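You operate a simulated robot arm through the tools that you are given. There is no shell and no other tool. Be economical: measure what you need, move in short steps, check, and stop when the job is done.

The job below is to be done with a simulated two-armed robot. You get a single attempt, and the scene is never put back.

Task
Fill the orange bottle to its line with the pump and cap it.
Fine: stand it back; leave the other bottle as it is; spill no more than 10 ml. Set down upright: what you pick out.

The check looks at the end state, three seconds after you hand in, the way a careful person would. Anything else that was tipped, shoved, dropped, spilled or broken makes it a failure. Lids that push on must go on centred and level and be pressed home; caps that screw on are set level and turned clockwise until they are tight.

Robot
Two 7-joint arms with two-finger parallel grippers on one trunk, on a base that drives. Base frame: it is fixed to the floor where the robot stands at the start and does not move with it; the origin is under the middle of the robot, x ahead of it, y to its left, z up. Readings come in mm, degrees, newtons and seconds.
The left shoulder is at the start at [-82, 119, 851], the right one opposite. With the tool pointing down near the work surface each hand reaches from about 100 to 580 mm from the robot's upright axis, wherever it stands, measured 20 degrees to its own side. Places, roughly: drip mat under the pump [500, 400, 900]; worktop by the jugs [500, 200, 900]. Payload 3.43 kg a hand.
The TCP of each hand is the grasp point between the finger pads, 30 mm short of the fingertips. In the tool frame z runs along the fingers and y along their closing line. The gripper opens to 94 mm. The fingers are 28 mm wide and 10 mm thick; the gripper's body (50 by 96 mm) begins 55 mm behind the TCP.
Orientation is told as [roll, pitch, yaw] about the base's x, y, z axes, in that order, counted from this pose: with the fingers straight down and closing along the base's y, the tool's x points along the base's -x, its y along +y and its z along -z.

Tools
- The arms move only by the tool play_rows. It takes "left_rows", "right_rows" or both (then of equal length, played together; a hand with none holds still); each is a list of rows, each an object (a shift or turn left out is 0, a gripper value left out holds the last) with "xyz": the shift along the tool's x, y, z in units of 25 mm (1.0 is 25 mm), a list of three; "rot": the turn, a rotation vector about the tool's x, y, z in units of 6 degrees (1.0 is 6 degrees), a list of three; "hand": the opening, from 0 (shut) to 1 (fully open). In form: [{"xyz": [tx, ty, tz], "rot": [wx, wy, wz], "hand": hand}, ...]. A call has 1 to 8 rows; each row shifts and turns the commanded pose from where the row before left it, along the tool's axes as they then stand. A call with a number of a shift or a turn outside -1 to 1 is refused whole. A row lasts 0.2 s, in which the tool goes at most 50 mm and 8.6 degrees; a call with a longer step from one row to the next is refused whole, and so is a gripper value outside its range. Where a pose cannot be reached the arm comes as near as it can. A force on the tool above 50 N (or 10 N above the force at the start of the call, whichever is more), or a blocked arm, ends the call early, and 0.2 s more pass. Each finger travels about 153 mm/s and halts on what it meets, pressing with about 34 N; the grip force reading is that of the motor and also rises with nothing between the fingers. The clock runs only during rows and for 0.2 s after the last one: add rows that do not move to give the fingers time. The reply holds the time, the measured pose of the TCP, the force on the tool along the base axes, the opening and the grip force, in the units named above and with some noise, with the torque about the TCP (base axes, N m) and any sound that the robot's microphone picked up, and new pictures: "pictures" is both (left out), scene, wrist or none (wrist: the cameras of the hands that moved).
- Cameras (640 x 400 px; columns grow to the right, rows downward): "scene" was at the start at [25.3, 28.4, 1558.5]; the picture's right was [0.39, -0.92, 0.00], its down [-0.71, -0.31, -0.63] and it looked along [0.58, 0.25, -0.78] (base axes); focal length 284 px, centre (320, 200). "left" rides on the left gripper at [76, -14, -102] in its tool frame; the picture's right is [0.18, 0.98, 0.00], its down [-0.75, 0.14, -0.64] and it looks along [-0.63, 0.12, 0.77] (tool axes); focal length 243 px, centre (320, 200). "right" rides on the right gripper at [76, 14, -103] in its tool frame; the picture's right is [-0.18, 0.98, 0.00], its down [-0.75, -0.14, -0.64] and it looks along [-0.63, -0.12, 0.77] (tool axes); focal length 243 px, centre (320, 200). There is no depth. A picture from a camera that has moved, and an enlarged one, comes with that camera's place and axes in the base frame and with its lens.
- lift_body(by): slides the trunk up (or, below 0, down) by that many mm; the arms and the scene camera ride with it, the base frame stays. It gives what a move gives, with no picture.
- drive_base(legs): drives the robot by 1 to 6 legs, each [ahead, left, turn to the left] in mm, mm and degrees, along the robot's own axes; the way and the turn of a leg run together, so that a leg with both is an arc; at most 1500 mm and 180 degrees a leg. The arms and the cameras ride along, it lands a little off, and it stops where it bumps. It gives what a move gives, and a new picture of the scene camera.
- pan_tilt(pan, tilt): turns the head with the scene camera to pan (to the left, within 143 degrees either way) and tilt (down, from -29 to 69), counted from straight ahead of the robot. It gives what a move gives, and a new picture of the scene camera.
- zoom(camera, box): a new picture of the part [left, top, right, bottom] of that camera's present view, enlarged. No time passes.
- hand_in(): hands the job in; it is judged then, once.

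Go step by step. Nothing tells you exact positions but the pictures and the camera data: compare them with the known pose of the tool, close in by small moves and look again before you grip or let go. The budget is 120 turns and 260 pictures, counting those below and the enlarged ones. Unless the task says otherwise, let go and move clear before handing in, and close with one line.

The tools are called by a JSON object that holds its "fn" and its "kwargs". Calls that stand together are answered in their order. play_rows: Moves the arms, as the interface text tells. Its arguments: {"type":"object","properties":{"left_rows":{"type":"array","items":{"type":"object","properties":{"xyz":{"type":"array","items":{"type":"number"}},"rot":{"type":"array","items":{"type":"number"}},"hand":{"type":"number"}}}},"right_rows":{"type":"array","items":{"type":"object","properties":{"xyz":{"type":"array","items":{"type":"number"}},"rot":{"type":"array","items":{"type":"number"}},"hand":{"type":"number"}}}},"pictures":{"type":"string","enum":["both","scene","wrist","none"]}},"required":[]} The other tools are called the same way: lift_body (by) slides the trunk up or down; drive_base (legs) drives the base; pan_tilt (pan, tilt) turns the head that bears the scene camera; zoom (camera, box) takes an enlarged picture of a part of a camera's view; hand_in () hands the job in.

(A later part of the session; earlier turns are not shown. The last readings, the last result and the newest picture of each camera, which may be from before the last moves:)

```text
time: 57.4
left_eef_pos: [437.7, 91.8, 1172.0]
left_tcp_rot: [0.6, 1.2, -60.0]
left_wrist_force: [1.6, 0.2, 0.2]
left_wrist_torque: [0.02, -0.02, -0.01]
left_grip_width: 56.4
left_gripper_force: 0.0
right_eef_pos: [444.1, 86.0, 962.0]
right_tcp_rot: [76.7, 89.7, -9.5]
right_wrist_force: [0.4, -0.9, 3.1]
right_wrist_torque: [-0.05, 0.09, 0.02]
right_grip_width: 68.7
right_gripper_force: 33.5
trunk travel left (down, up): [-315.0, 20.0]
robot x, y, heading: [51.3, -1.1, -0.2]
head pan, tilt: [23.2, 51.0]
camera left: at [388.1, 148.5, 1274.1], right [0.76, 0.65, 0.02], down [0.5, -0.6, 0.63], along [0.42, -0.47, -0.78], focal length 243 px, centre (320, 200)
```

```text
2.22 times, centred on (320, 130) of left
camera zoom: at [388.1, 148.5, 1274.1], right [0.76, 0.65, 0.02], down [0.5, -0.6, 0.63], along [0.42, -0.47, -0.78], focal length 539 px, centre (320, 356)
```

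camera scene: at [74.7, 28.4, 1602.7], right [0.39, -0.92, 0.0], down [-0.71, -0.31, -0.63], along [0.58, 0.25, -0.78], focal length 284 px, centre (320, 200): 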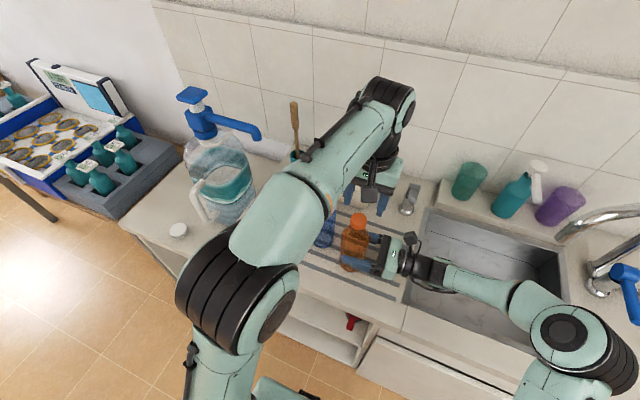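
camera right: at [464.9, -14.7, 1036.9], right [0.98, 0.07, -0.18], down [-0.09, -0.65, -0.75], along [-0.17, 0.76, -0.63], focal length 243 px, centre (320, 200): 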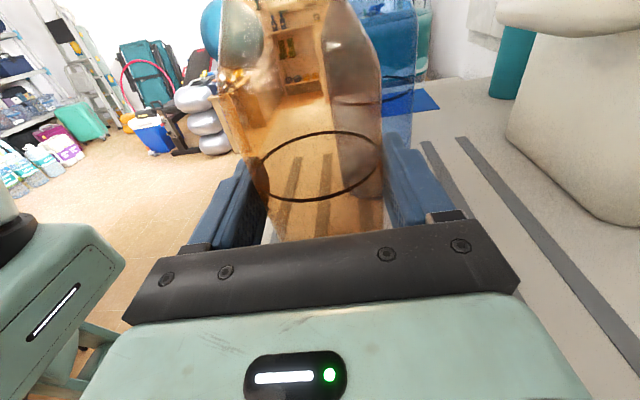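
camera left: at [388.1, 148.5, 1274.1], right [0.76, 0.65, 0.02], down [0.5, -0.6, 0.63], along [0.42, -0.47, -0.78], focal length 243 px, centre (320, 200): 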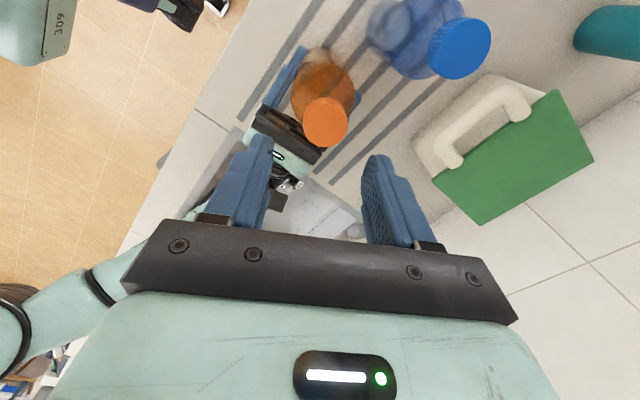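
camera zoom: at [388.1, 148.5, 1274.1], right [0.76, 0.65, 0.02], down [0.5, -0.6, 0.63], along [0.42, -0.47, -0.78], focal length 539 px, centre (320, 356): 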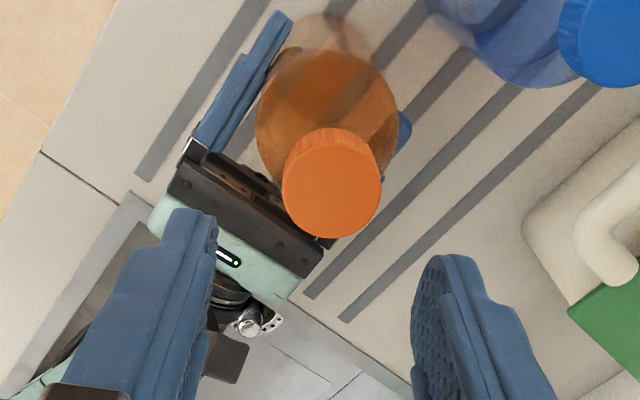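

{"fn": "play_rows", "kwargs": {"left_rows": [{"rot": [0.1, -0.2, 0], "xyz": [0.04, 0.06, 0.5]}, {"xyz": [0, 0, 0.9]}, {"xyz": [0, 0, 0.7]}, {}], "pictures": "wrist"}}

{"fn": "zoom", "kwargs": {"camera": "left", "box": [220, 60, 420, 240]}}

```text
time: 58.4
left_eef_pos: [438.2, 95.0, 1116.4]
left_tcp_rot: [0.1, 0.1, -60.0]
left_wrist_force: [-0.1, 0.3, -1.0]
left_wrist_torque: [-0.01, 0.01, 0.02]
left_grip_width: 56.3
left_gripper_force: 0.0
right_eef_pos: [444.3, 86.0, 960.4]
right_tcp_rot: [76.0, 89.6, -10.1]
right_wrist_force: [0.5, -0.3, 2.8]
right_wrist_torque: [-0.03, 0.09, 0.01]
right_grip_width: 69.1
right_gripper_force: 34.1
trunk travel left (down, up): [-315.0, 20.0]
robot x, y, heading: [54.0, 1.1, -0.1]
head pan, tilt: [23.2, 51.0]
camera left: at [388.6, 153.3, 1220.3], right [0.76, 0.65, 0.0], down [0.5, -0.58, 0.64], along [0.42, -0.49, -0.77], focal length 243 px, centre (320, 200)
```

left: 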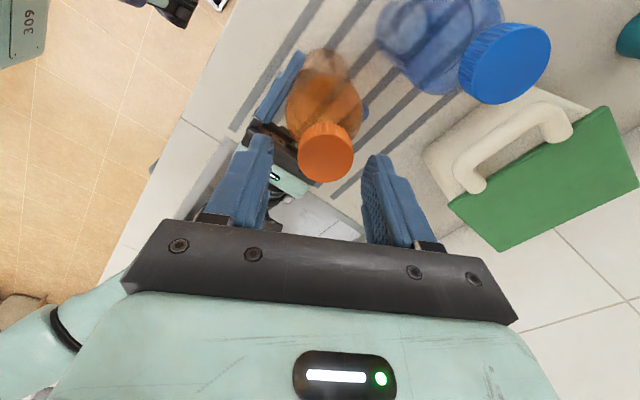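

```text
2.22 times, centred on (320, 150) of left
camera zoom: at [388.6, 153.3, 1220.3], right [0.76, 0.65, 0.0], down [0.5, -0.58, 0.64], along [0.42, -0.49, -0.77], focal length 539 px, centre (320, 311)
```

zoom: 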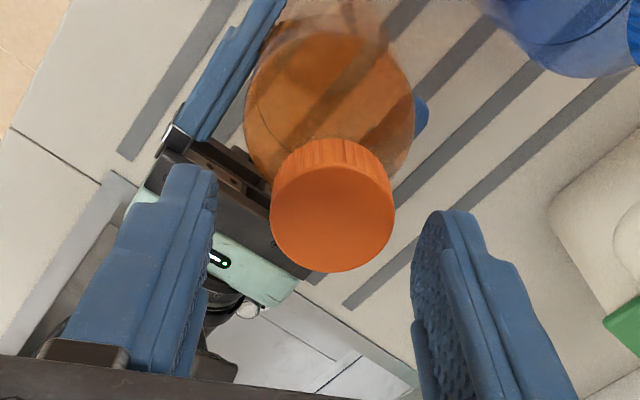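

Rays from three views agree on the cap top at [442.7, 95, 1085]. I centre there, lower and close.

{"fn": "play_rows", "kwargs": {"left_rows": [{"xyz": [-0.09, 0.155, 0]}, {"xyz": [0, 0, 0.6]}, {"xyz": [0, 0, 0.54]}, {"hand": 0.45}, {"hand": 0.3}, {"hand": 0}, {}, {}], "pictures": "wrist"}}

{"fn": "zoom", "kwargs": {"camera": "left", "box": [220, 60, 420, 240]}}

```text
time: 60.2
left_eef_pos: [443.2, 93.8, 1090.6]
left_tcp_rot: [0.1, 0.1, -59.9]
left_wrist_force: [0.6, 0.1, -0.6]
left_wrist_torque: [-0.04, 0.01, -0.01]
left_grip_width: 33.2
left_gripper_force: 33.8
right_eef_pos: [443.3, 86.3, 960.4]
right_tcp_rot: [76.9, 89.7, -9.1]
right_wrist_force: [-1.5, -1.3, 2.1]
right_wrist_torque: [-0.03, -0.05, 0.05]
right_grip_width: 68.8
right_gripper_force: 34.2
trunk travel left (down, up): [-315.0, 20.0]
robot x, y, heading: [53.8, -3.2, 0.1]
head pan, tilt: [23.2, 51.0]
camera left: at [393.4, 153.0, 1192.4], right [0.76, 0.65, 0.0], down [0.5, -0.58, 0.64], along [0.42, -0.49, -0.77], focal length 243 px, centre (320, 200)
```

left: 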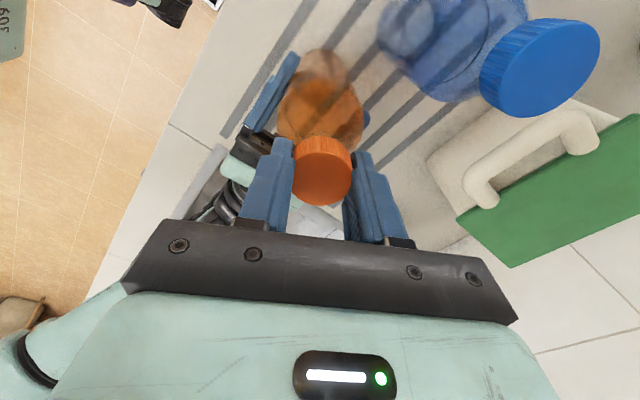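

```text
2.22 times, centred on (320, 150) of left
camera zoom: at [393.4, 153.0, 1192.4], right [0.76, 0.65, 0.0], down [0.5, -0.58, 0.64], along [0.42, -0.49, -0.77], focal length 539 px, centre (320, 311)
```

zoom: 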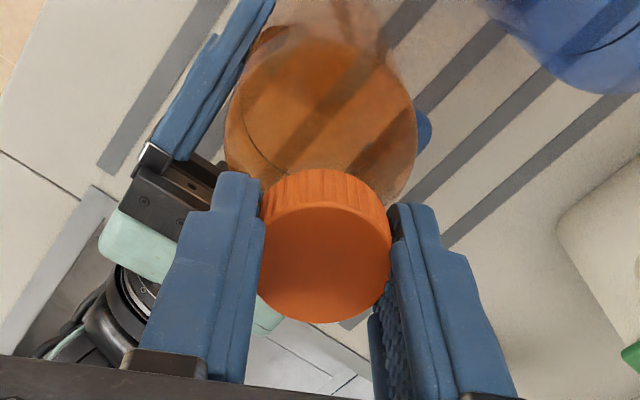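

{"fn": "play_rows", "kwargs": {"left_rows": [{"xyz": [0, 0, -0.003], "rot": [0, 0, -1]}, {"xyz": [0, 0, -0.003], "rot": [0, 0, -1]}, {"xyz": [0, 0, -0.003], "rot": [0, 0, -1]}, {"xyz": [0, 0, -0.003], "rot": [0, 0, -1]}, {"xyz": [0, 0, -0.003], "rot": [0, 0, -1]}, {"xyz": [0, 0, -0.003], "rot": [0, 0, -1]}, {"xyz": [0, 0, -0.003], "rot": [0, 0, -1]}, {"xyz": [0, 0, -0.003], "rot": [0, 0, -1]}], "pictures": "none"}}

{"fn": "play_rows", "kwargs": {"left_rows": [{"xyz": [0, 0, -0.003], "rot": [0, 0, -1]}, {"xyz": [0, 0, -0.003], "rot": [0, 0, -1]}, {"xyz": [0, 0, -0.003], "rot": [0, 0, -1]}, {"xyz": [0, 0, -0.003], "rot": [0, 0, -1]}, {"xyz": [0, 0, -0.003], "rot": [0, 0, -1]}, {"xyz": [0, 0, -0.003], "rot": [0, 0, -1]}, {"xyz": [0, 0, -0.003], "rot": [0, 0, -1]}, {"xyz": [0, 0, -0.003], "rot": [0, 0, -1]}], "pictures": "wrist"}}

{"fn": "zoom", "kwargs": {"camera": "left", "box": [220, 60, 420, 240]}}

```text
time: 62.0
left_eef_pos: [442.2, 93.9, 1089.9]
left_tcp_rot: [0.1, 0.1, -11.9]
left_wrist_force: [4.5, 5.3, 0.5]
left_wrist_torque: [0.09, -0.14, -0.03]
left_grip_width: 33.2
left_gripper_force: 34.1
right_eef_pos: [443.6, 85.0, 960.4]
right_tcp_rot: [78.7, 89.7, -7.4]
right_wrist_force: [-6.6, -6.8, 2.7]
right_wrist_torque: [0.49, -0.24, 0.09]
right_grip_width: 68.5
right_gripper_force: 34.3
trunk travel left (down, up): [-315.0, 20.0]
robot x, y, heading: [51.1, -2.4, 0.2]
head pan, tilt: [23.2, 51.0]
```

```text
time: 63.8
left_eef_pos: [443.6, 93.6, 1092.2]
left_tcp_rot: [0.0, 0.0, 36.1]
left_wrist_force: [1.4, 5.6, 0.6]
left_wrist_torque: [0.06, -0.02, 0.0]
left_grip_width: 33.6
left_gripper_force: 34.0
right_eef_pos: [443.7, 86.3, 960.4]
right_tcp_rot: [74.2, 89.7, -11.9]
right_wrist_force: [-2.0, -7.7, 3.4]
right_wrist_torque: [0.38, -0.07, 0.07]
right_grip_width: 68.7
right_gripper_force: 34.5
trunk travel left (down, up): [-315.0, 20.0]
robot x, y, heading: [46.8, -0.2, 0.1]
head pan, tilt: [23.2, 51.0]
camera left: at [390.2, 37.3, 1193.3], right [-0.73, 0.69, 0.0], down [0.53, 0.56, 0.64], along [0.44, 0.47, -0.77], focal length 243 px, centre (320, 200)
```

left: 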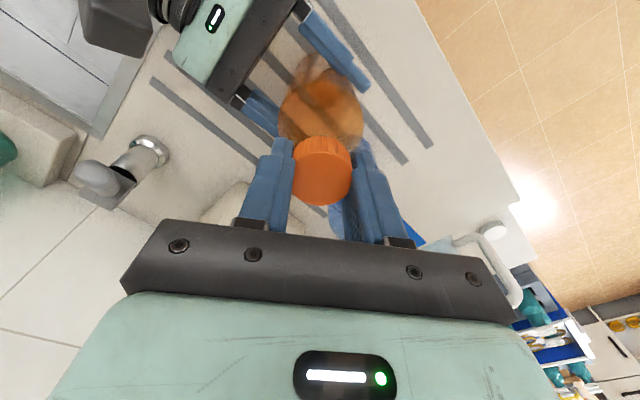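

```text
2.22 times, centred on (320, 150) of left
camera zoom: at [390.2, 37.3, 1193.3], right [-0.73, 0.69, 0.0], down [0.53, 0.56, 0.64], along [0.44, 0.47, -0.77], focal length 539 px, centre (320, 311)
```

zoom: 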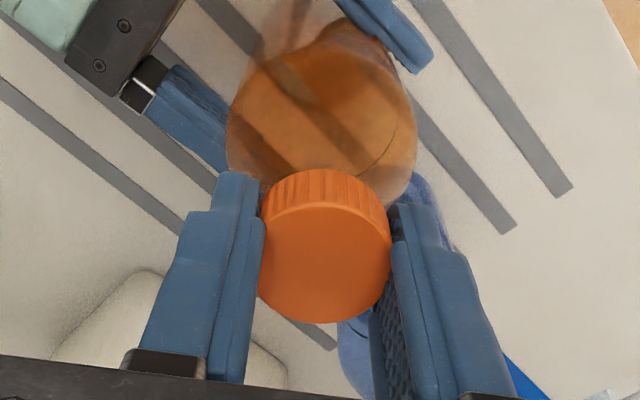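

{"fn": "play_rows", "kwargs": {"left_rows": [{"xyz": [0, 0, -0.004], "rot": [0, 0, -1]}, {"xyz": [0, 0, -0.004], "rot": [0, 0, -1]}, {"xyz": [0, 0, -0.004], "rot": [0, 0, -1]}, {"xyz": [0, 0, -0.004], "rot": [0, 0, -1]}, {"xyz": [0, 0, -0.004], "rot": [0, 0, -1]}, {"xyz": [0, 0, -0.004], "rot": [0, 0, -1]}, {"xyz": [0, 0, -0.004], "rot": [0, 0, -1]}, {"xyz": [0, 0, -0.004], "rot": [0, 0, -1]}], "pictures": "none"}}

{"fn": "play_rows", "kwargs": {"left_rows": [{"xyz": [0, 0, -0.004], "rot": [0, 0, -1]}, {"xyz": [0, 0, -0.004], "rot": [0, 0, -1]}, {"xyz": [0, 0, -0.004], "rot": [0, 0, -1]}, {"xyz": [0, 0, -0.004], "rot": [0, 0, -1]}, {"xyz": [0, 0, -0.004], "rot": [0, 0, -1]}, {"xyz": [0, 0, -0.004], "rot": [0, 0, -1]}, {"xyz": [0, 0, -0.004], "rot": [0, 0, -1]}, {"xyz": [0, 0, -0.004], "rot": [0, 0, -1]}], "pictures": "wrist"}}

{"fn": "zoom", "kwargs": {"camera": "left", "box": [220, 60, 420, 240]}}

```text
time: 65.6
left_eef_pos: [443.1, 95.4, 1092.0]
left_tcp_rot: [0.0, -0.1, 84.1]
left_wrist_force: [-0.4, 2.0, -0.1]
left_wrist_torque: [0.02, 0.01, -0.01]
left_grip_width: 33.1
left_gripper_force: 33.9
right_eef_pos: [444.4, 85.5, 959.9]
right_tcp_rot: [77.3, 89.7, -8.8]
right_wrist_force: [1.7, -1.9, 4.3]
right_wrist_torque: [0.15, 0.04, 0.04]
right_grip_width: 68.1
right_gripper_force: 34.7
trunk travel left (down, up): [-315.0, 20.0]
robot x, y, heading: [50.2, 1.4, 0.2]
head pan, tilt: [23.2, 51.0]
```

```text
time: 67.4
left_eef_pos: [442.9, 94.2, 1092.2]
left_tcp_rot: [-0.1, -0.1, 132.0]
left_wrist_force: [0.0, 2.7, -0.4]
left_wrist_torque: [0.07, 0.04, -0.03]
left_grip_width: 33.5
left_gripper_force: 33.9
right_eef_pos: [444.4, 84.9, 960.4]
right_tcp_rot: [76.6, 89.8, -9.6]
right_wrist_force: [1.3, -3.7, 3.7]
right_wrist_torque: [0.13, 0.15, 0.03]
right_grip_width: 68.1
right_gripper_force: 33.7
trunk travel left (down, up): [-315.0, 20.0]
robot x, y, heading: [52.9, -0.4, 0.2]
head pan, tilt: [23.2, 51.0]
camera left: at [505.2, 47.1, 1194.8], right [-0.61, -0.8, 0.0], down [-0.61, 0.46, 0.64], along [-0.51, 0.39, -0.77], focal length 243 px, centre (320, 200)
```

left: 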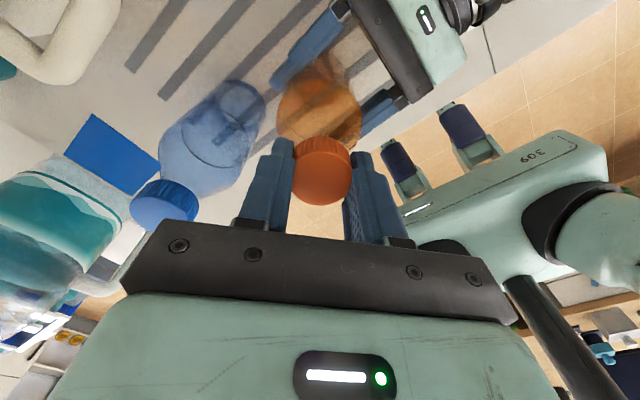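

```text
2.22 times, centred on (320, 150) of left
camera zoom: at [505.2, 47.1, 1194.8], right [-0.61, -0.8, 0.0], down [-0.61, 0.46, 0.64], along [-0.51, 0.39, -0.77], focal length 539 px, centre (320, 311)
```

zoom: 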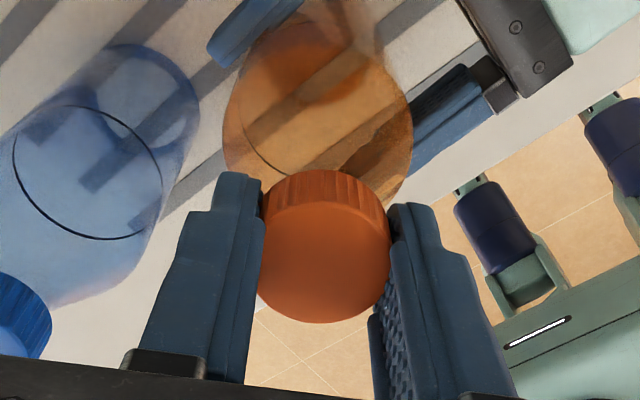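

The turning torque has vanished; I test-lift the cap gently.

{"fn": "play_rows", "kwargs": {"left_rows": [{"xyz": [0, 0, -0.1]}, {"xyz": [0, 0, -0.1]}, {}], "pictures": "none"}}

```text
time: 68.2
left_eef_pos: [441.7, 94.3, 1097.5]
left_tcp_rot: [0.0, -0.1, 132.0]
left_wrist_force: [-1.9, 1.2, 0.0]
left_wrist_torque: [0.01, 0.02, 0.01]
left_grip_width: 33.5
left_gripper_force: 34.1
right_eef_pos: [444.7, 85.9, 960.2]
right_tcp_rot: [74.9, 89.7, -11.2]
right_wrist_force: [2.4, -2.5, 3.5]
right_wrist_torque: [0.05, 0.17, 0.03]
right_grip_width: 68.0
right_gripper_force: 34.2
trunk travel left (down, up): [-315.0, 20.0]
robot x, y, heading: [51.1, -0.2, 0.1]
head pan, tilt: [23.2, 51.0]
```

{"fn": "play_rows", "kwargs": {"left_rows": [{"xyz": [0, 0, -0.8]}, {"xyz": [0, 0, -0.8]}, {"xyz": [0, 0, -0.6]}, {}], "pictures": "wrist"}}

{"fn": "zoom", "kwargs": {"camera": "left", "box": [220, 40, 420, 220]}}

```text
time: 69.2
left_eef_pos: [443.7, 94.2, 1151.9]
left_tcp_rot: [0.0, 0.0, 132.0]
left_wrist_force: [0.2, 0.1, -0.6]
left_wrist_torque: [-0.02, 0.03, -0.04]
left_grip_width: 33.1
left_gripper_force: 34.2
right_eef_pos: [443.0, 86.8, 961.2]
right_tcp_rot: [75.5, 89.7, -10.6]
right_wrist_force: [-0.2, 0.1, 3.1]
right_wrist_torque: [-0.05, 0.02, 0.06]
right_grip_width: 67.9
right_gripper_force: 34.3
trunk travel left (down, up): [-315.0, 20.0]
robot x, y, heading: [48.7, 3.7, -0.1]
head pan, tilt: [23.2, 51.0]
camera left: at [505.4, 47.1, 1254.9], right [-0.61, -0.79, 0.0], down [-0.61, 0.46, 0.64], along [-0.51, 0.39, -0.77], focal length 243 px, centre (320, 200)
```

left: 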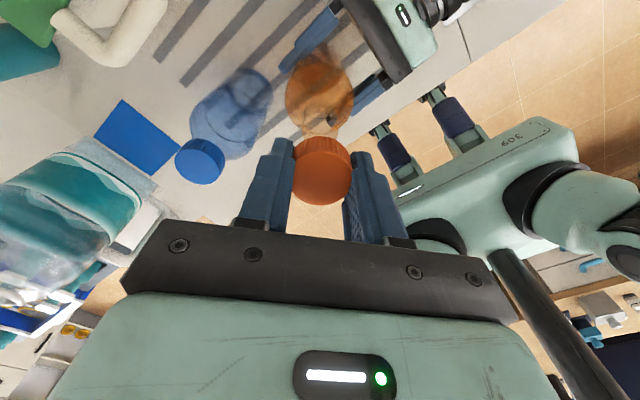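

```text
2.22 times, centred on (320, 130) of left
camera zoom: at [505.4, 47.1, 1254.9], right [-0.61, -0.79, 0.0], down [-0.61, 0.46, 0.64], along [-0.51, 0.39, -0.77], focal length 539 px, centre (320, 356)
```

zoom: 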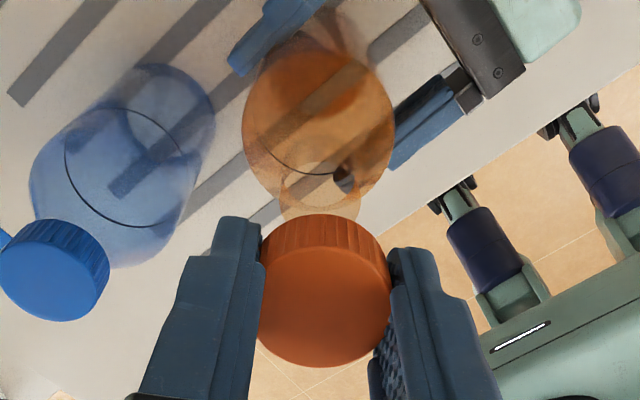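

The cap is off and held in the left hand. I keep holding it, unwind the left wrist while moving it clear, and lift the bottle a little.

{"fn": "play_rows", "kwargs": {"left_rows": [{"xyz": [0, 0, -0.6], "rot": [0, 0, 1]}, {"xyz": [0, 0, -0.6], "rot": [0, 0, 1]}, {"rot": [0, 0, 1]}, {"rot": [0, 0, 1]}, {"rot": [0, 0, 1]}, {"rot": [0, 0, 1]}, {"rot": [0, 0, 1]}, {"rot": [0, 0, 1]}], "right_rows": [{}, {}, {"xyz": [0.3, 0, 0]}, {"xyz": [0.4, 0, 0]}, {"xyz": [0.4, 0, 0]}, {"xyz": [0.3, 0, 0]}, {}, {}], "pictures": "none"}}

{"fn": "play_rows", "kwargs": {"left_rows": [{"rot": [0, 0, 1]}, {"rot": [0, 0, 1]}, {"rot": [0, 0, 1]}, {"rot": [0, 0, 1]}, {"rot": [0, 0, 1]}, {"rot": [0, 0, 1]}, {"rot": [0, 0, 1]}, {"rot": [0, 0, 1]}], "pictures": "none"}}

{"fn": "play_rows", "kwargs": {"left_rows": [{"rot": [0, 0, 1]}, {"rot": [0, 0, 1]}, {"rot": [0, 0, 1]}, {"rot": [0, 0, 1]}, {"rot": [0, 0, 1]}, {"rot": [0, 0, 1], "xyz": [0, 0.6, 0]}, {"xyz": [0, 1, 0]}, {"xyz": [0, 1, 0]}], "pictures": "both"}}

```text
time: 71.0
left_eef_pos: [441.8, 93.3, 1183.8]
left_tcp_rot: [-0.1, -0.1, 83.9]
left_wrist_force: [0.0, 0.7, 0.2]
left_wrist_torque: [0.03, 0.02, 0.0]
left_grip_width: 33.4
left_gripper_force: 34.0
right_eef_pos: [443.2, 87.0, 995.1]
right_tcp_rot: [73.6, 89.7, -12.4]
right_wrist_force: [0.0, 0.6, -0.1]
right_wrist_torque: [-0.03, -0.01, -0.03]
right_grip_width: 67.9
right_gripper_force: 33.5
trunk travel left (down, up): [-315.0, 20.0]
robot x, y, heading: [50.4, 0.4, 0.3]
head pan, tilt: [23.2, 51.0]
```

```text
time: 72.8
left_eef_pos: [442.7, 93.9, 1182.1]
left_tcp_rot: [0.1, 0.0, 35.9]
left_wrist_force: [0.7, 0.1, 0.7]
left_wrist_torque: [0.01, 0.04, 0.01]
left_grip_width: 33.3
left_gripper_force: 33.4
right_eef_pos: [443.3, 85.3, 995.6]
right_tcp_rot: [73.8, 89.7, -12.2]
right_wrist_force: [0.1, -0.5, -0.7]
right_wrist_torque: [0.0, 0.03, 0.02]
right_grip_width: 67.7
right_gripper_force: 33.9
trunk travel left (down, up): [-315.0, 20.0]
robot x, y, heading: [46.1, 0.5, 0.1]
head pan, tilt: [23.2, 51.0]
```

```text
time: 74.6
left_eef_pos: [441.4, 159.4, 1182.6]
left_tcp_rot: [0.0, 0.0, -0.2]
left_wrist_force: [-0.2, -0.4, -0.9]
left_wrist_torque: [-0.04, -0.01, -0.01]
left_grip_width: 33.3
left_gripper_force: 33.5
right_eef_pos: [443.4, 86.5, 995.5]
right_tcp_rot: [70.9, 89.7, -15.3]
right_wrist_force: [0.4, 0.2, -0.1]
right_wrist_torque: [-0.02, 0.03, -0.02]
right_grip_width: 67.6
right_gripper_force: 33.8
trunk travel left (down, up): [-315.0, 20.0]
robot x, y, heading: [49.8, 0.1, 0.1]
head pan, tilt: [23.2, 51.0]
camera scene: at [74.9, 29.0, 1602.7], right [0.39, -0.92, 0.0], down [-0.71, -0.31, -0.63], along [0.58, 0.25, -0.78], focal length 284 px, centre (320, 200)
camera left: at [366.2, 145.7, 1285.4], right [-0.18, 0.98, 0.0], down [0.75, 0.14, 0.64], along [0.63, 0.12, -0.77], focal length 243 px, centre (320, 200)
```

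scene: 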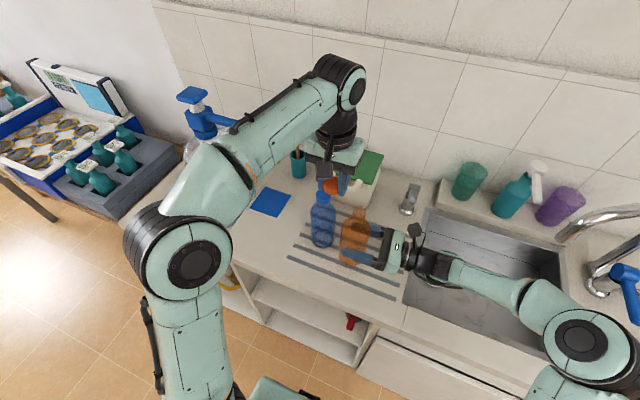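
left: 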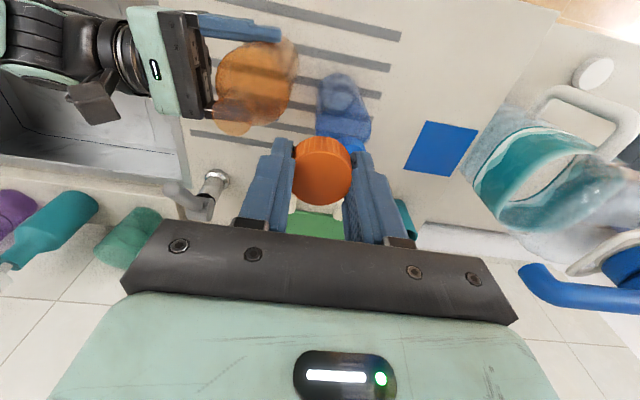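

The drip mat is at about [535, 399] and the spout tip near [535, 386, 1143]. I pull the left hand back and up, then drive back, left, and forward in part.

{"fn": "play_rows", "kwargs": {"left_rows": [{"xyz": [1, 0, -0.8]}, {"xyz": [1, 0, -0.8]}, {"xyz": [1, 0.5, -0.8]}, {"xyz": [1, 0.5, -0.4]}, {}], "pictures": "none"}}

{"fn": "drive_base", "kwargs": {"legs": [[-140, 0, 0], [0, 300, 0]]}}

```text
time: 75.8
left_eef_pos: [340.8, 184.5, 1252.1]
left_tcp_rot: [0.2, 0.0, 0.0]
left_wrist_force: [-0.2, -0.6, 0.0]
left_wrist_torque: [0.0, 0.03, -0.01]
left_grip_width: 33.4
left_gripper_force: 33.8
right_eef_pos: [444.2, 84.8, 994.2]
right_tcp_rot: [74.3, 89.7, -11.7]
right_wrist_force: [-0.2, -0.4, -0.2]
right_wrist_torque: [-0.02, 0.0, -0.03]
right_grip_width: 67.3
right_gripper_force: 33.7
trunk travel left (down, up): [-315.0, 20.0]
robot x, y, heading: [50.7, 2.2, 0.1]
head pan, tilt: [23.2, 51.0]
```

```text
time: 79.9
left_eef_pos: [200.9, 482.9, 1253.8]
left_tcp_rot: [0.1, -0.1, -0.1]
left_wrist_force: [-0.4, 0.2, -1.1]
left_wrist_torque: [0.0, 0.03, -0.03]
left_grip_width: 33.4
left_gripper_force: 33.4
right_eef_pos: [304.6, 384.5, 995.7]
right_tcp_rot: [72.6, 89.7, -13.4]
right_wrist_force: [0.4, -0.4, -0.4]
right_wrist_torque: [0.0, 0.0, 0.02]
right_grip_width: 66.9
right_gripper_force: 34.2
trunk travel left (down, up): [-315.0, 20.0]
robot x, y, heading: [-90.0, 299.7, 0.2]
head pan, tilt: [23.2, 51.0]
camera scene: at [-64.5, 327.5, 1602.7], right [0.39, -0.92, 0.0], down [-0.71, -0.31, -0.63], along [0.58, 0.25, -0.78], focal length 284 px, centre (320, 200)
```

scene: 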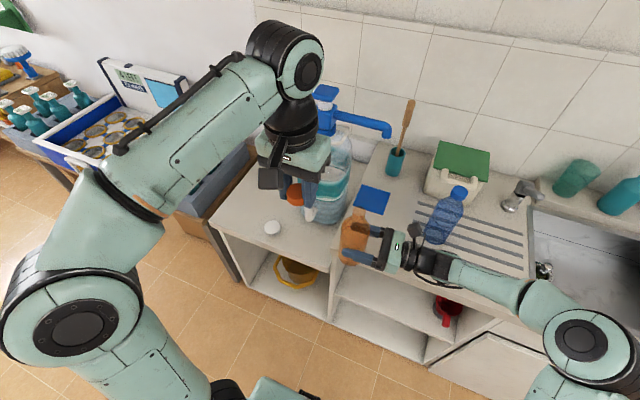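

{"fn": "zoom", "kwargs": {"camera": "scene", "box": [300, 70, 460, 220]}}

{"fn": "zoom", "kwargs": {"camera": "right", "box": [0, 0, 640, 400]}}

```text
2.67 times, centred on (380, 145) of scene
camera zoom: at [-64.5, 327.5, 1602.7], right [0.39, -0.92, 0.0], down [-0.71, -0.31, -0.63], along [0.58, 0.25, -0.78], focal length 758 px, centre (160, 347)
```

zoom: 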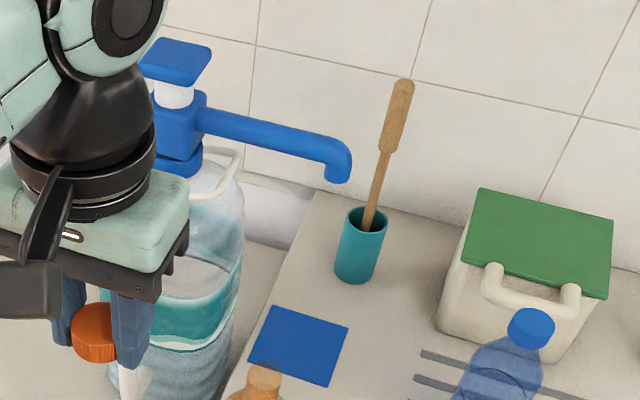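

```text
1.00 times, centred on (320, 200) of right (not enlarged: the box is as wide or as high as the picture)
camera zoom: at [324.9, 284.2, 1071.5], right [0.98, 0.07, -0.18], down [-0.09, -0.65, -0.75], along [-0.17, 0.76, -0.63], focal length 243 px, centre (320, 200)
```

zoom: 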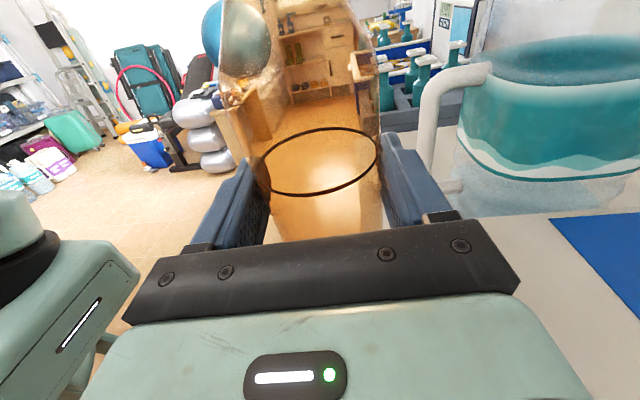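

The wrist would sweep into the blue bottle if I drove straight in, so I first swing the right hand 60° round the bottle, so that it comes from the front.

{"fn": "play_rows", "kwargs": {"right_rows": [{"rot": [-1, 0, 0]}, {"rot": [-1, 0, 0]}, {"rot": [-1, 0, 0]}, {"rot": [-1, 0, 0]}, {"rot": [-1, 0, 0]}, {"rot": [-1, 0, 0]}], "pictures": "none"}}

{"fn": "play_rows", "kwargs": {"right_rows": [{"rot": [-1, 0, 0]}, {"rot": [-1, 0, 0]}, {"rot": [-1, 0, 0]}, {"rot": [-1, 0, 0]}, {}], "pictures": "both"}}

```text
time: 81.3
left_eef_pos: [201.8, 482.0, 1252.8]
left_tcp_rot: [0.0, 0.0, -0.1]
left_wrist_force: [0.0, -0.2, -0.2]
left_wrist_torque: [0.01, -0.01, -0.01]
left_grip_width: 33.2
left_gripper_force: 33.9
right_eef_pos: [303.7, 384.2, 995.3]
right_tcp_rot: [101.3, 89.6, -20.9]
right_wrist_force: [0.5, 0.8, -0.2]
right_wrist_torque: [0.0, 0.03, 0.0]
right_grip_width: 66.7
right_gripper_force: 34.1
trunk travel left (down, up): [-315.0, 20.0]
robot x, y, heading: [-88.8, 300.0, -0.0]
head pan, tilt: [23.2, 51.0]
```

```text
time: 82.5
left_eef_pos: [201.8, 482.3, 1254.1]
left_tcp_rot: [0.1, 0.0, 0.0]
left_wrist_force: [-0.5, 0.1, -0.2]
left_wrist_torque: [-0.03, 0.01, 0.01]
left_grip_width: 33.1
left_gripper_force: 33.8
right_eef_pos: [304.2, 384.8, 994.7]
right_tcp_rot: [122.8, 89.7, -17.2]
right_wrist_force: [0.1, 0.0, -0.9]
right_wrist_torque: [-0.04, -0.01, 0.0]
right_grip_width: 66.6
right_gripper_force: 33.7
right hand out of reach, approached as far as the arm can: row 4
trunk travel left (down, up): [-315.0, 20.0]
robot x, y, heading: [-87.8, 302.3, 0.3]
head pan, tilt: [23.2, 51.0]
camera scene: at [-64.6, 327.5, 1602.7], right [0.39, -0.92, 0.0], down [-0.71, -0.31, -0.63], along [0.58, 0.25, -0.78], focal length 284 px, centre (320, 200)
camera right: at [234.3, 308.9, 1070.9], right [0.63, -0.75, -0.18], down [-0.58, -0.3, -0.76], along [0.52, 0.58, -0.63], focal length 243 px, centre (320, 200)
```

scene: 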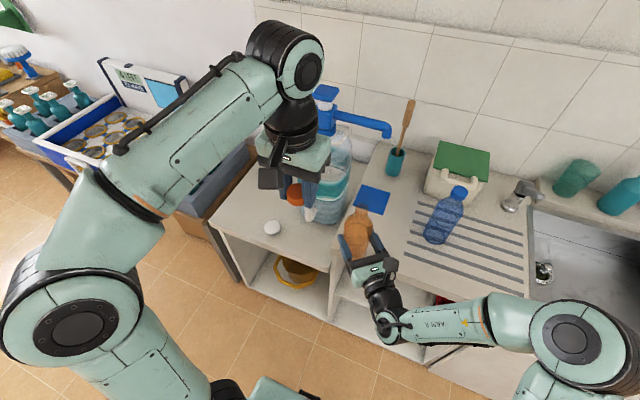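
right: 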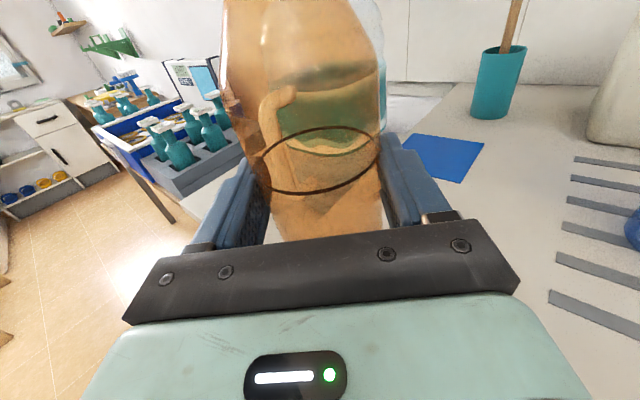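

{"fn": "drive_base", "kwargs": {"legs": [[150, 0, 0]]}}

{"fn": "zoom", "kwargs": {"camera": "right", "box": [0, 0, 640, 400]}}

```text
time: 84.0
left_eef_pos: [345.4, 482.1, 1251.5]
left_tcp_rot: [0.3, 0.1, -0.1]
left_wrist_force: [1.1, -0.8, 0.3]
left_wrist_torque: [0.0, -0.02, -0.01]
left_grip_width: 33.1
left_gripper_force: 33.8
right_eef_pos: [446.2, 385.6, 994.6]
right_tcp_rot: [120.8, 89.7, -19.4]
right_wrist_force: [0.0, 0.2, -1.2]
right_wrist_torque: [0.0, 0.01, 0.02]
right_grip_width: 66.4
right_gripper_force: 34.5
trunk travel left (down, up): [-315.0, 20.0]
robot x, y, heading: [53.8, 297.7, -0.0]
head pan, tilt: [23.2, 51.0]
stopped in leg 1: the robot was blocked; the commanded pose is now the measured one
camera scene: at [77.8, 327.2, 1602.9], right [0.39, -0.92, 0.0], down [-0.72, -0.31, -0.63], along [0.58, 0.25, -0.78], focal length 284 px, centre (320, 200)
```

scene: 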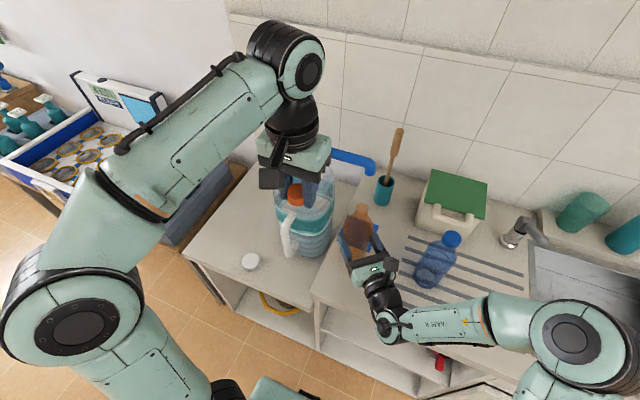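

```text
1.00 times, centred on (320, 200) of right (not enlarged: the box is as wide or as high as the picture)
camera zoom: at [376.6, 308.3, 1070.7], right [0.63, -0.76, -0.18], down [-0.58, -0.3, -0.76], along [0.52, 0.58, -0.63], focal length 243 px, centre (320, 200)
```

zoom: 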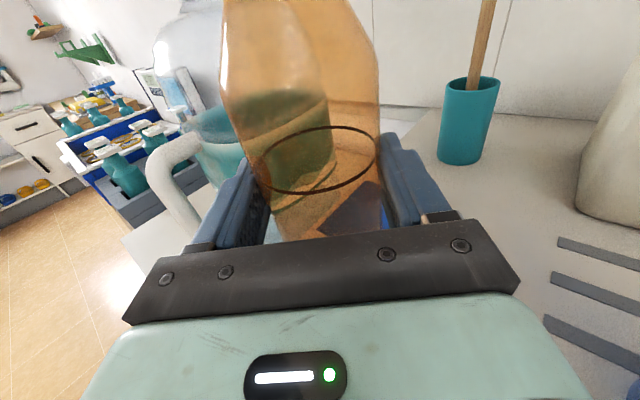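

The base now touches the cabinet, so the arm does the rest. I move the bottle toward the mat.

{"fn": "play_rows", "kwargs": {"right_rows": [{"xyz": [0, 0.46, 0.7]}, {"xyz": [0, 0.46, 0.7]}, {"xyz": [0, 0.46, 0.7]}, {}]}}

{"fn": "zoom", "kwargs": {"camera": "scene", "box": [280, 120, 460, 300]}}

```text
time: 85.0
left_eef_pos: [343.1, 482.0, 1252.0]
left_tcp_rot: [0.1, 0.1, -0.1]
left_wrist_force: [-1.2, 0.4, -0.2]
left_wrist_torque: [0.01, -0.02, -0.01]
left_grip_width: 33.8
left_gripper_force: 33.5
right_eef_pos: [507.0, 390.8, 995.3]
right_tcp_rot: [126.3, 89.7, -13.9]
right_wrist_force: [0.1, 0.1, -0.5]
right_wrist_torque: [-0.01, 0.0, -0.04]
right_grip_width: 66.3
right_gripper_force: 34.0
trunk travel left (down, up): [-315.0, 20.0]
robot x, y, heading: [51.9, 300.5, -0.0]
head pan, tilt: [23.2, 51.0]
camera scene: at [76.2, 327.2, 1602.7], right [0.39, -0.92, 0.0], down [-0.71, -0.31, -0.63], along [0.58, 0.25, -0.78], focal length 284 px, centre (320, 200)
camera right: at [437.9, 315.4, 1071.1], right [0.63, -0.75, -0.18], down [-0.58, -0.3, -0.76], along [0.52, 0.58, -0.63], focal length 243 px, centre (320, 200)
```

scene: 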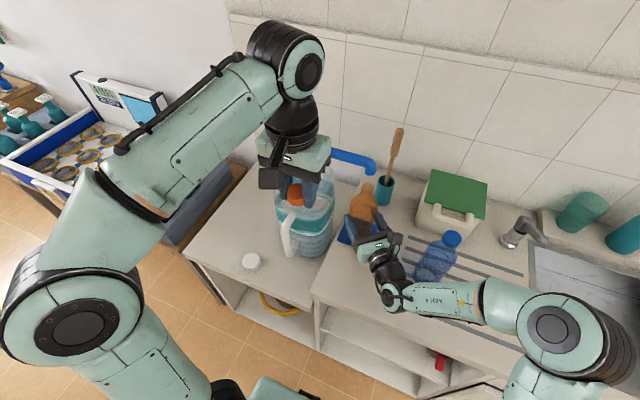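
right: 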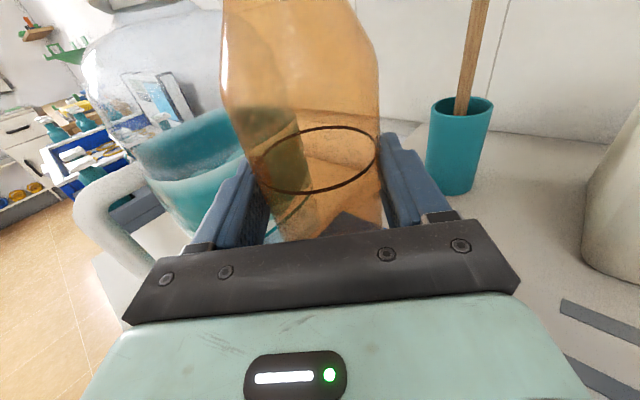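

```text
2.22 times, centred on (370, 210) of scene
camera zoom: at [76.2, 327.2, 1602.7], right [0.39, -0.92, 0.0], down [-0.71, -0.31, -0.63], along [0.58, 0.25, -0.78], focal length 632 px, centre (209, 178)
```

zoom: 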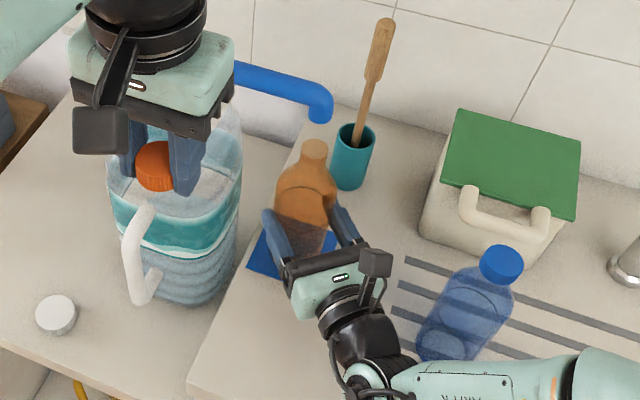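

{"fn": "zoom", "kwargs": {"camera": "left", "box": [0, 0, 640, 400]}}

```text
1.00 times, centred on (320, 200) of left (not enlarged: the box is as wide or as high as the picture)
camera zoom: at [267.3, 468.2, 1355.0], right [-0.18, 0.98, 0.0], down [0.75, 0.14, 0.64], along [0.63, 0.12, -0.77], focal length 243 px, centre (320, 200)
```

zoom: 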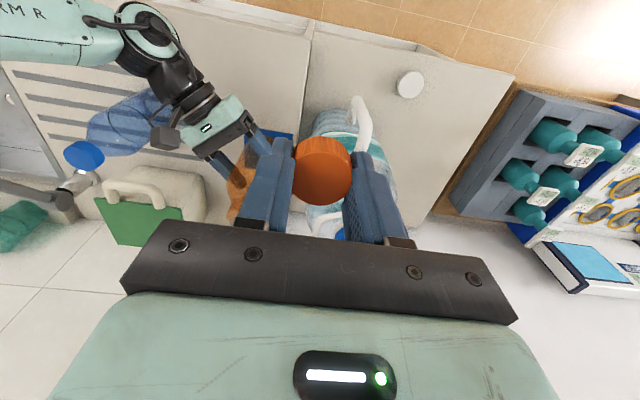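

The spout tip is hidden from these views, so I advance the left hand 85 mm to see the spout from above.

{"fn": "play_rows", "kwargs": {"left_rows": [{"xyz": [-0.85, 0, 0]}, {"xyz": [-0.85, 0, 0]}, {"xyz": [-0.85, 0, 0]}, {"xyz": [-0.85, 0, 0]}, {}], "pictures": "both"}}

{"fn": "zoom", "kwargs": {"camera": "left", "box": [140, 80, 320, 280]}}

```text
time: 86.2
left_eef_pos: [425.8, 484.4, 1252.6]
left_tcp_rot: [0.2, 0.1, -0.1]
left_wrist_force: [-0.2, 0.6, 0.6]
left_wrist_torque: [0.02, 0.01, 0.0]
left_grip_width: 33.4
left_gripper_force: 33.9
right_eef_pos: [506.2, 390.8, 995.6]
right_tcp_rot: [125.7, 89.8, -14.5]
right_wrist_force: [-0.4, 0.1, -0.8]
right_wrist_torque: [0.01, 0.01, -0.01]
right_grip_width: 66.4
right_gripper_force: 34.4
trunk travel left (down, up): [-315.0, 20.0]
robot x, y, heading: [51.5, 300.2, 0.0]
head pan, tilt: [23.2, 51.0]
camera scene: at [75.6, 327.4, 1602.6], right [0.39, -0.92, 0.0], down [-0.71, -0.31, -0.63], along [0.58, 0.25, -0.78], focal length 284 px, centre (320, 200)
camera left: at [351.8, 469.2, 1354.9], right [-0.18, 0.98, 0.0], down [0.75, 0.14, 0.64], along [0.63, 0.12, -0.77], focal length 243 px, centre (320, 200)
```

scene: 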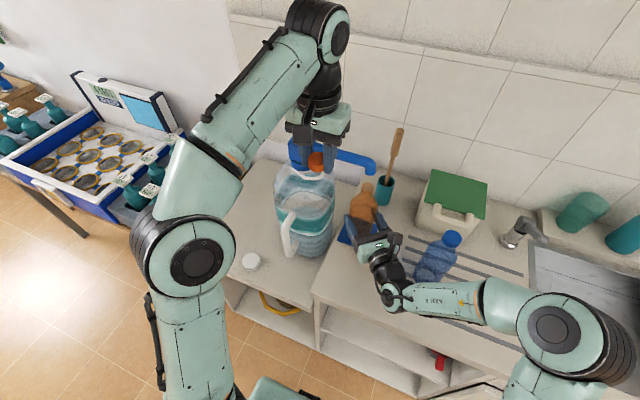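
left: 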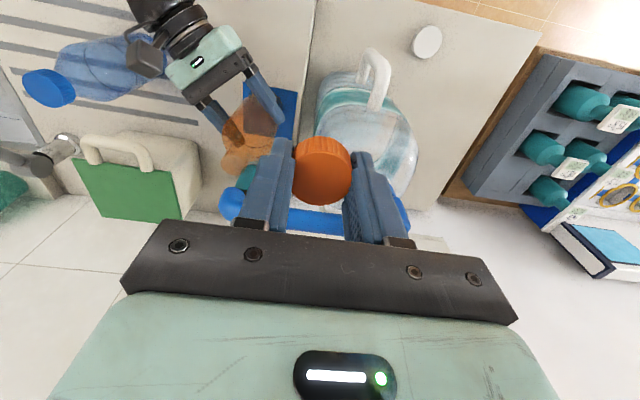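

```text
2.00 times, centred on (230, 180) of left
camera zoom: at [351.8, 469.2, 1354.9], right [-0.18, 0.98, 0.0], down [0.75, 0.14, 0.64], along [0.63, 0.12, -0.77], focal length 485 px, centre (500, 240)
```

zoom: 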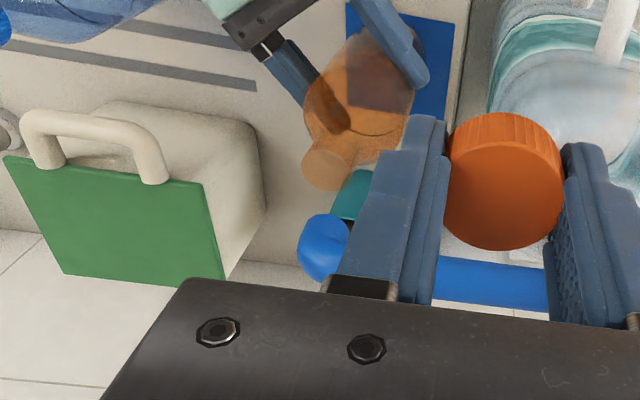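

Outlet is near [542, 400, 1128]; the bottle mouth is at [515, 400]. I lower the bottle and shift it under the outlet.

{"fn": "play_rows", "kwargs": {"right_rows": [{"xyz": [-0.6, 0, 0]}, {"xyz": [-0.5, 0, 0]}, {"xyz": [0, 0.33, 0.43]}, {"xyz": [0, 0.33, 0.43]}, {}], "pictures": "both"}}

{"fn": "zoom", "kwargs": {"camera": "left", "box": [140, 80, 320, 280]}}

{"fn": "zoom", "kwargs": {"camera": "scene", "box": [300, 120, 450, 270]}}

```text
time: 87.4
left_eef_pos: [427.6, 483.7, 1253.7]
left_tcp_rot: [0.1, 0.2, -0.2]
left_wrist_force: [0.2, 0.3, 0.1]
left_wrist_torque: [0.0, 0.01, -0.01]
left_grip_width: 33.2
left_gripper_force: 34.1
right_eef_pos: [534.6, 393.9, 966.2]
right_tcp_rot: [122.7, 89.7, -17.5]
right_wrist_force: [0.6, 0.0, -0.6]
right_wrist_torque: [-0.02, 0.01, -0.02]
right_grip_width: 66.2
right_gripper_force: 33.8
trunk travel left (down, up): [-315.0, 20.0]
robot x, y, heading: [51.8, 297.7, 0.0]
head pan, tilt: [23.2, 51.0]
camera scene: at [76.1, 327.2, 1602.7], right [0.39, -0.92, 0.0], down [-0.71, -0.31, -0.63], along [0.58, 0.25, -0.78], focal length 284 px, centre (320, 200)
camera right: at [465.2, 316.7, 1043.6], right [0.63, -0.75, -0.18], down [-0.58, -0.3, -0.76], along [0.52, 0.58, -0.63], focal length 243 px, centre (320, 200)
```

scene: 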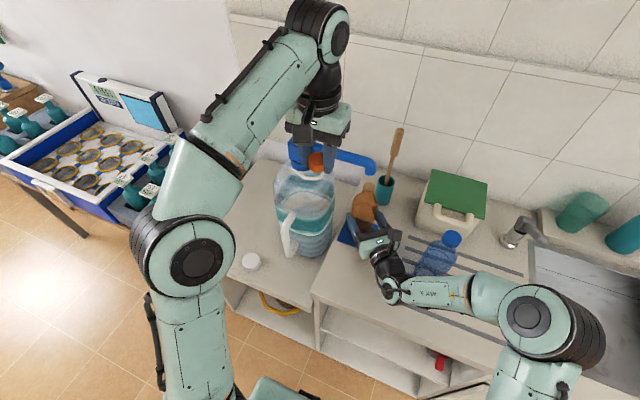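
right: 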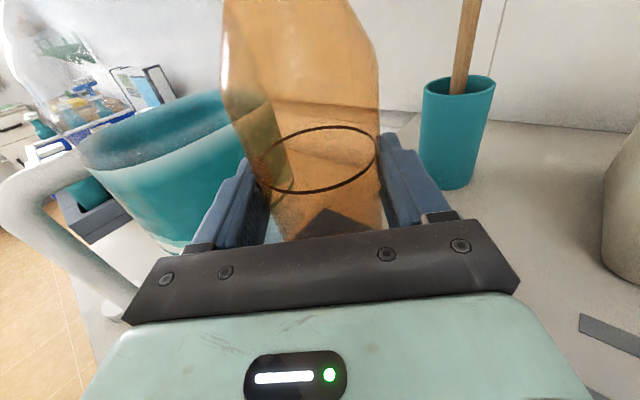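

```text
2.00 times, centred on (230, 180) of left
camera zoom: at [352.1, 468.9, 1354.8], right [-0.18, 0.98, 0.0], down [0.75, 0.14, 0.64], along [0.63, 0.12, -0.77], focal length 485 px, centre (500, 240)
```

zoom: 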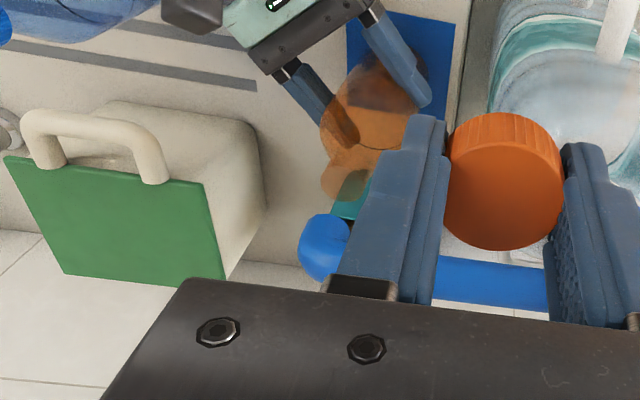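

```text
2.67 times, centred on (375, 195) of scene
camera zoom: at [76.1, 327.2, 1602.7], right [0.39, -0.92, 0.0], down [-0.71, -0.31, -0.63], along [0.58, 0.25, -0.78], focal length 758 px, centre (173, 213)
```

zoom: 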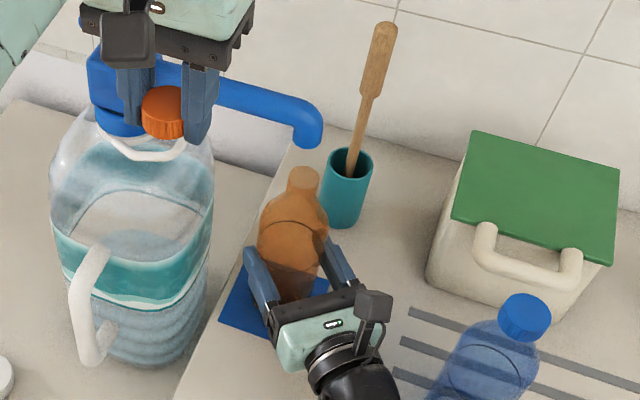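

Mouth at [541, 400] and outlet at [541, 399.5] agree. I set the bottle down on the mat.

{"fn": "play_rows", "kwargs": {"right_rows": [{"xyz": [-0.08, 0, 0]}, {"xyz": [-0.06, 0, 0]}, {}], "pictures": "none"}}

```text
time: 88.2
left_eef_pos: [427.8, 483.3, 1252.6]
left_tcp_rot: [0.1, 0.0, -0.2]
left_wrist_force: [0.5, -0.1, -0.5]
left_wrist_torque: [0.0, 0.03, 0.03]
left_grip_width: 33.5
left_gripper_force: 33.8
right_eef_pos: [535.3, 392.6, 964.9]
right_tcp_rot: [128.5, 89.7, -11.7]
right_wrist_force: [-0.3, -0.2, 0.4]
right_wrist_torque: [0.0, -0.01, -0.03]
right_grip_width: 66.3
right_gripper_force: 33.8
trunk travel left (down, up): [-315.0, 20.0]
robot x, y, heading: [53.9, 299.2, -0.1]
head pan, tilt: [23.2, 51.0]
```

{"fn": "play_rows", "kwargs": {"right_rows": [{"xyz": [-0.06, 0, 0]}, {"xyz": [-0.06, 0, 0]}, {}], "pictures": "none"}}

```text
time: 89.0
left_eef_pos: [426.3, 483.9, 1251.5]
left_tcp_rot: [0.1, 0.1, -0.1]
left_wrist_force: [-0.8, -0.5, -0.8]
left_wrist_torque: [-0.01, 0.01, -0.01]
left_grip_width: 33.2
left_gripper_force: 33.9
right_eef_pos: [534.8, 391.4, 960.8]
right_tcp_rot: [125.7, 89.7, -14.5]
right_wrist_force: [0.8, 0.0, -0.7]
right_wrist_torque: [-0.01, 0.0, 0.0]
right_grip_width: 66.0
right_gripper_force: 34.3
trunk travel left (down, up): [-315.0, 20.0]
robot x, y, heading: [53.5, 296.1, 0.0]
head pan, tilt: [23.2, 51.0]
```

{"fn": "play_rows", "kwargs": {"right_rows": [{"xyz": [-0.06, 0, 0]}, {"xyz": [-0.06, 0, 0]}, {}], "pictures": "wrist"}}

```text
time: 89.8
left_eef_pos: [426.7, 483.0, 1252.1]
left_tcp_rot: [0.0, 0.0, -0.1]
left_wrist_force: [-0.4, -0.2, -0.1]
left_wrist_torque: [-0.02, -0.02, 0.01]
left_grip_width: 33.4
left_gripper_force: 33.8
right_eef_pos: [535.7, 391.9, 959.2]
right_tcp_rot: [141.9, 89.5, 1.8]
right_wrist_force: [0.3, -1.7, 7.6]
right_wrist_torque: [-0.14, 0.16, 0.02]
right_grip_width: 66.2
right_gripper_force: 34.1
trunk travel left (down, up): [-315.0, 20.0]
robot x, y, heading: [47.0, 298.6, -0.0]
head pan, tilt: [23.2, 51.0]
camera right: at [464.9, 316.4, 1035.5], right [0.63, -0.76, -0.18], down [-0.58, -0.3, -0.76], along [0.52, 0.58, -0.63], focal length 243 px, centre (320, 200)
```

right: 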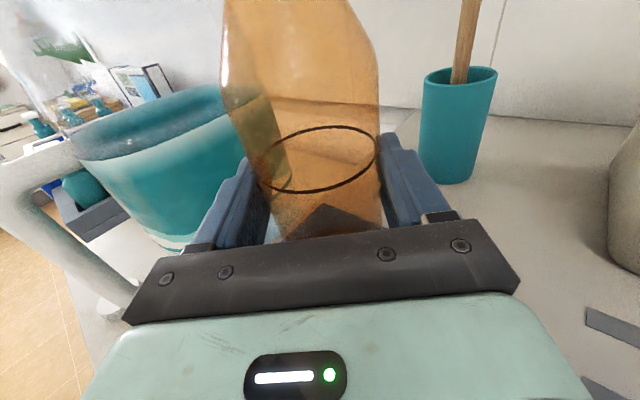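

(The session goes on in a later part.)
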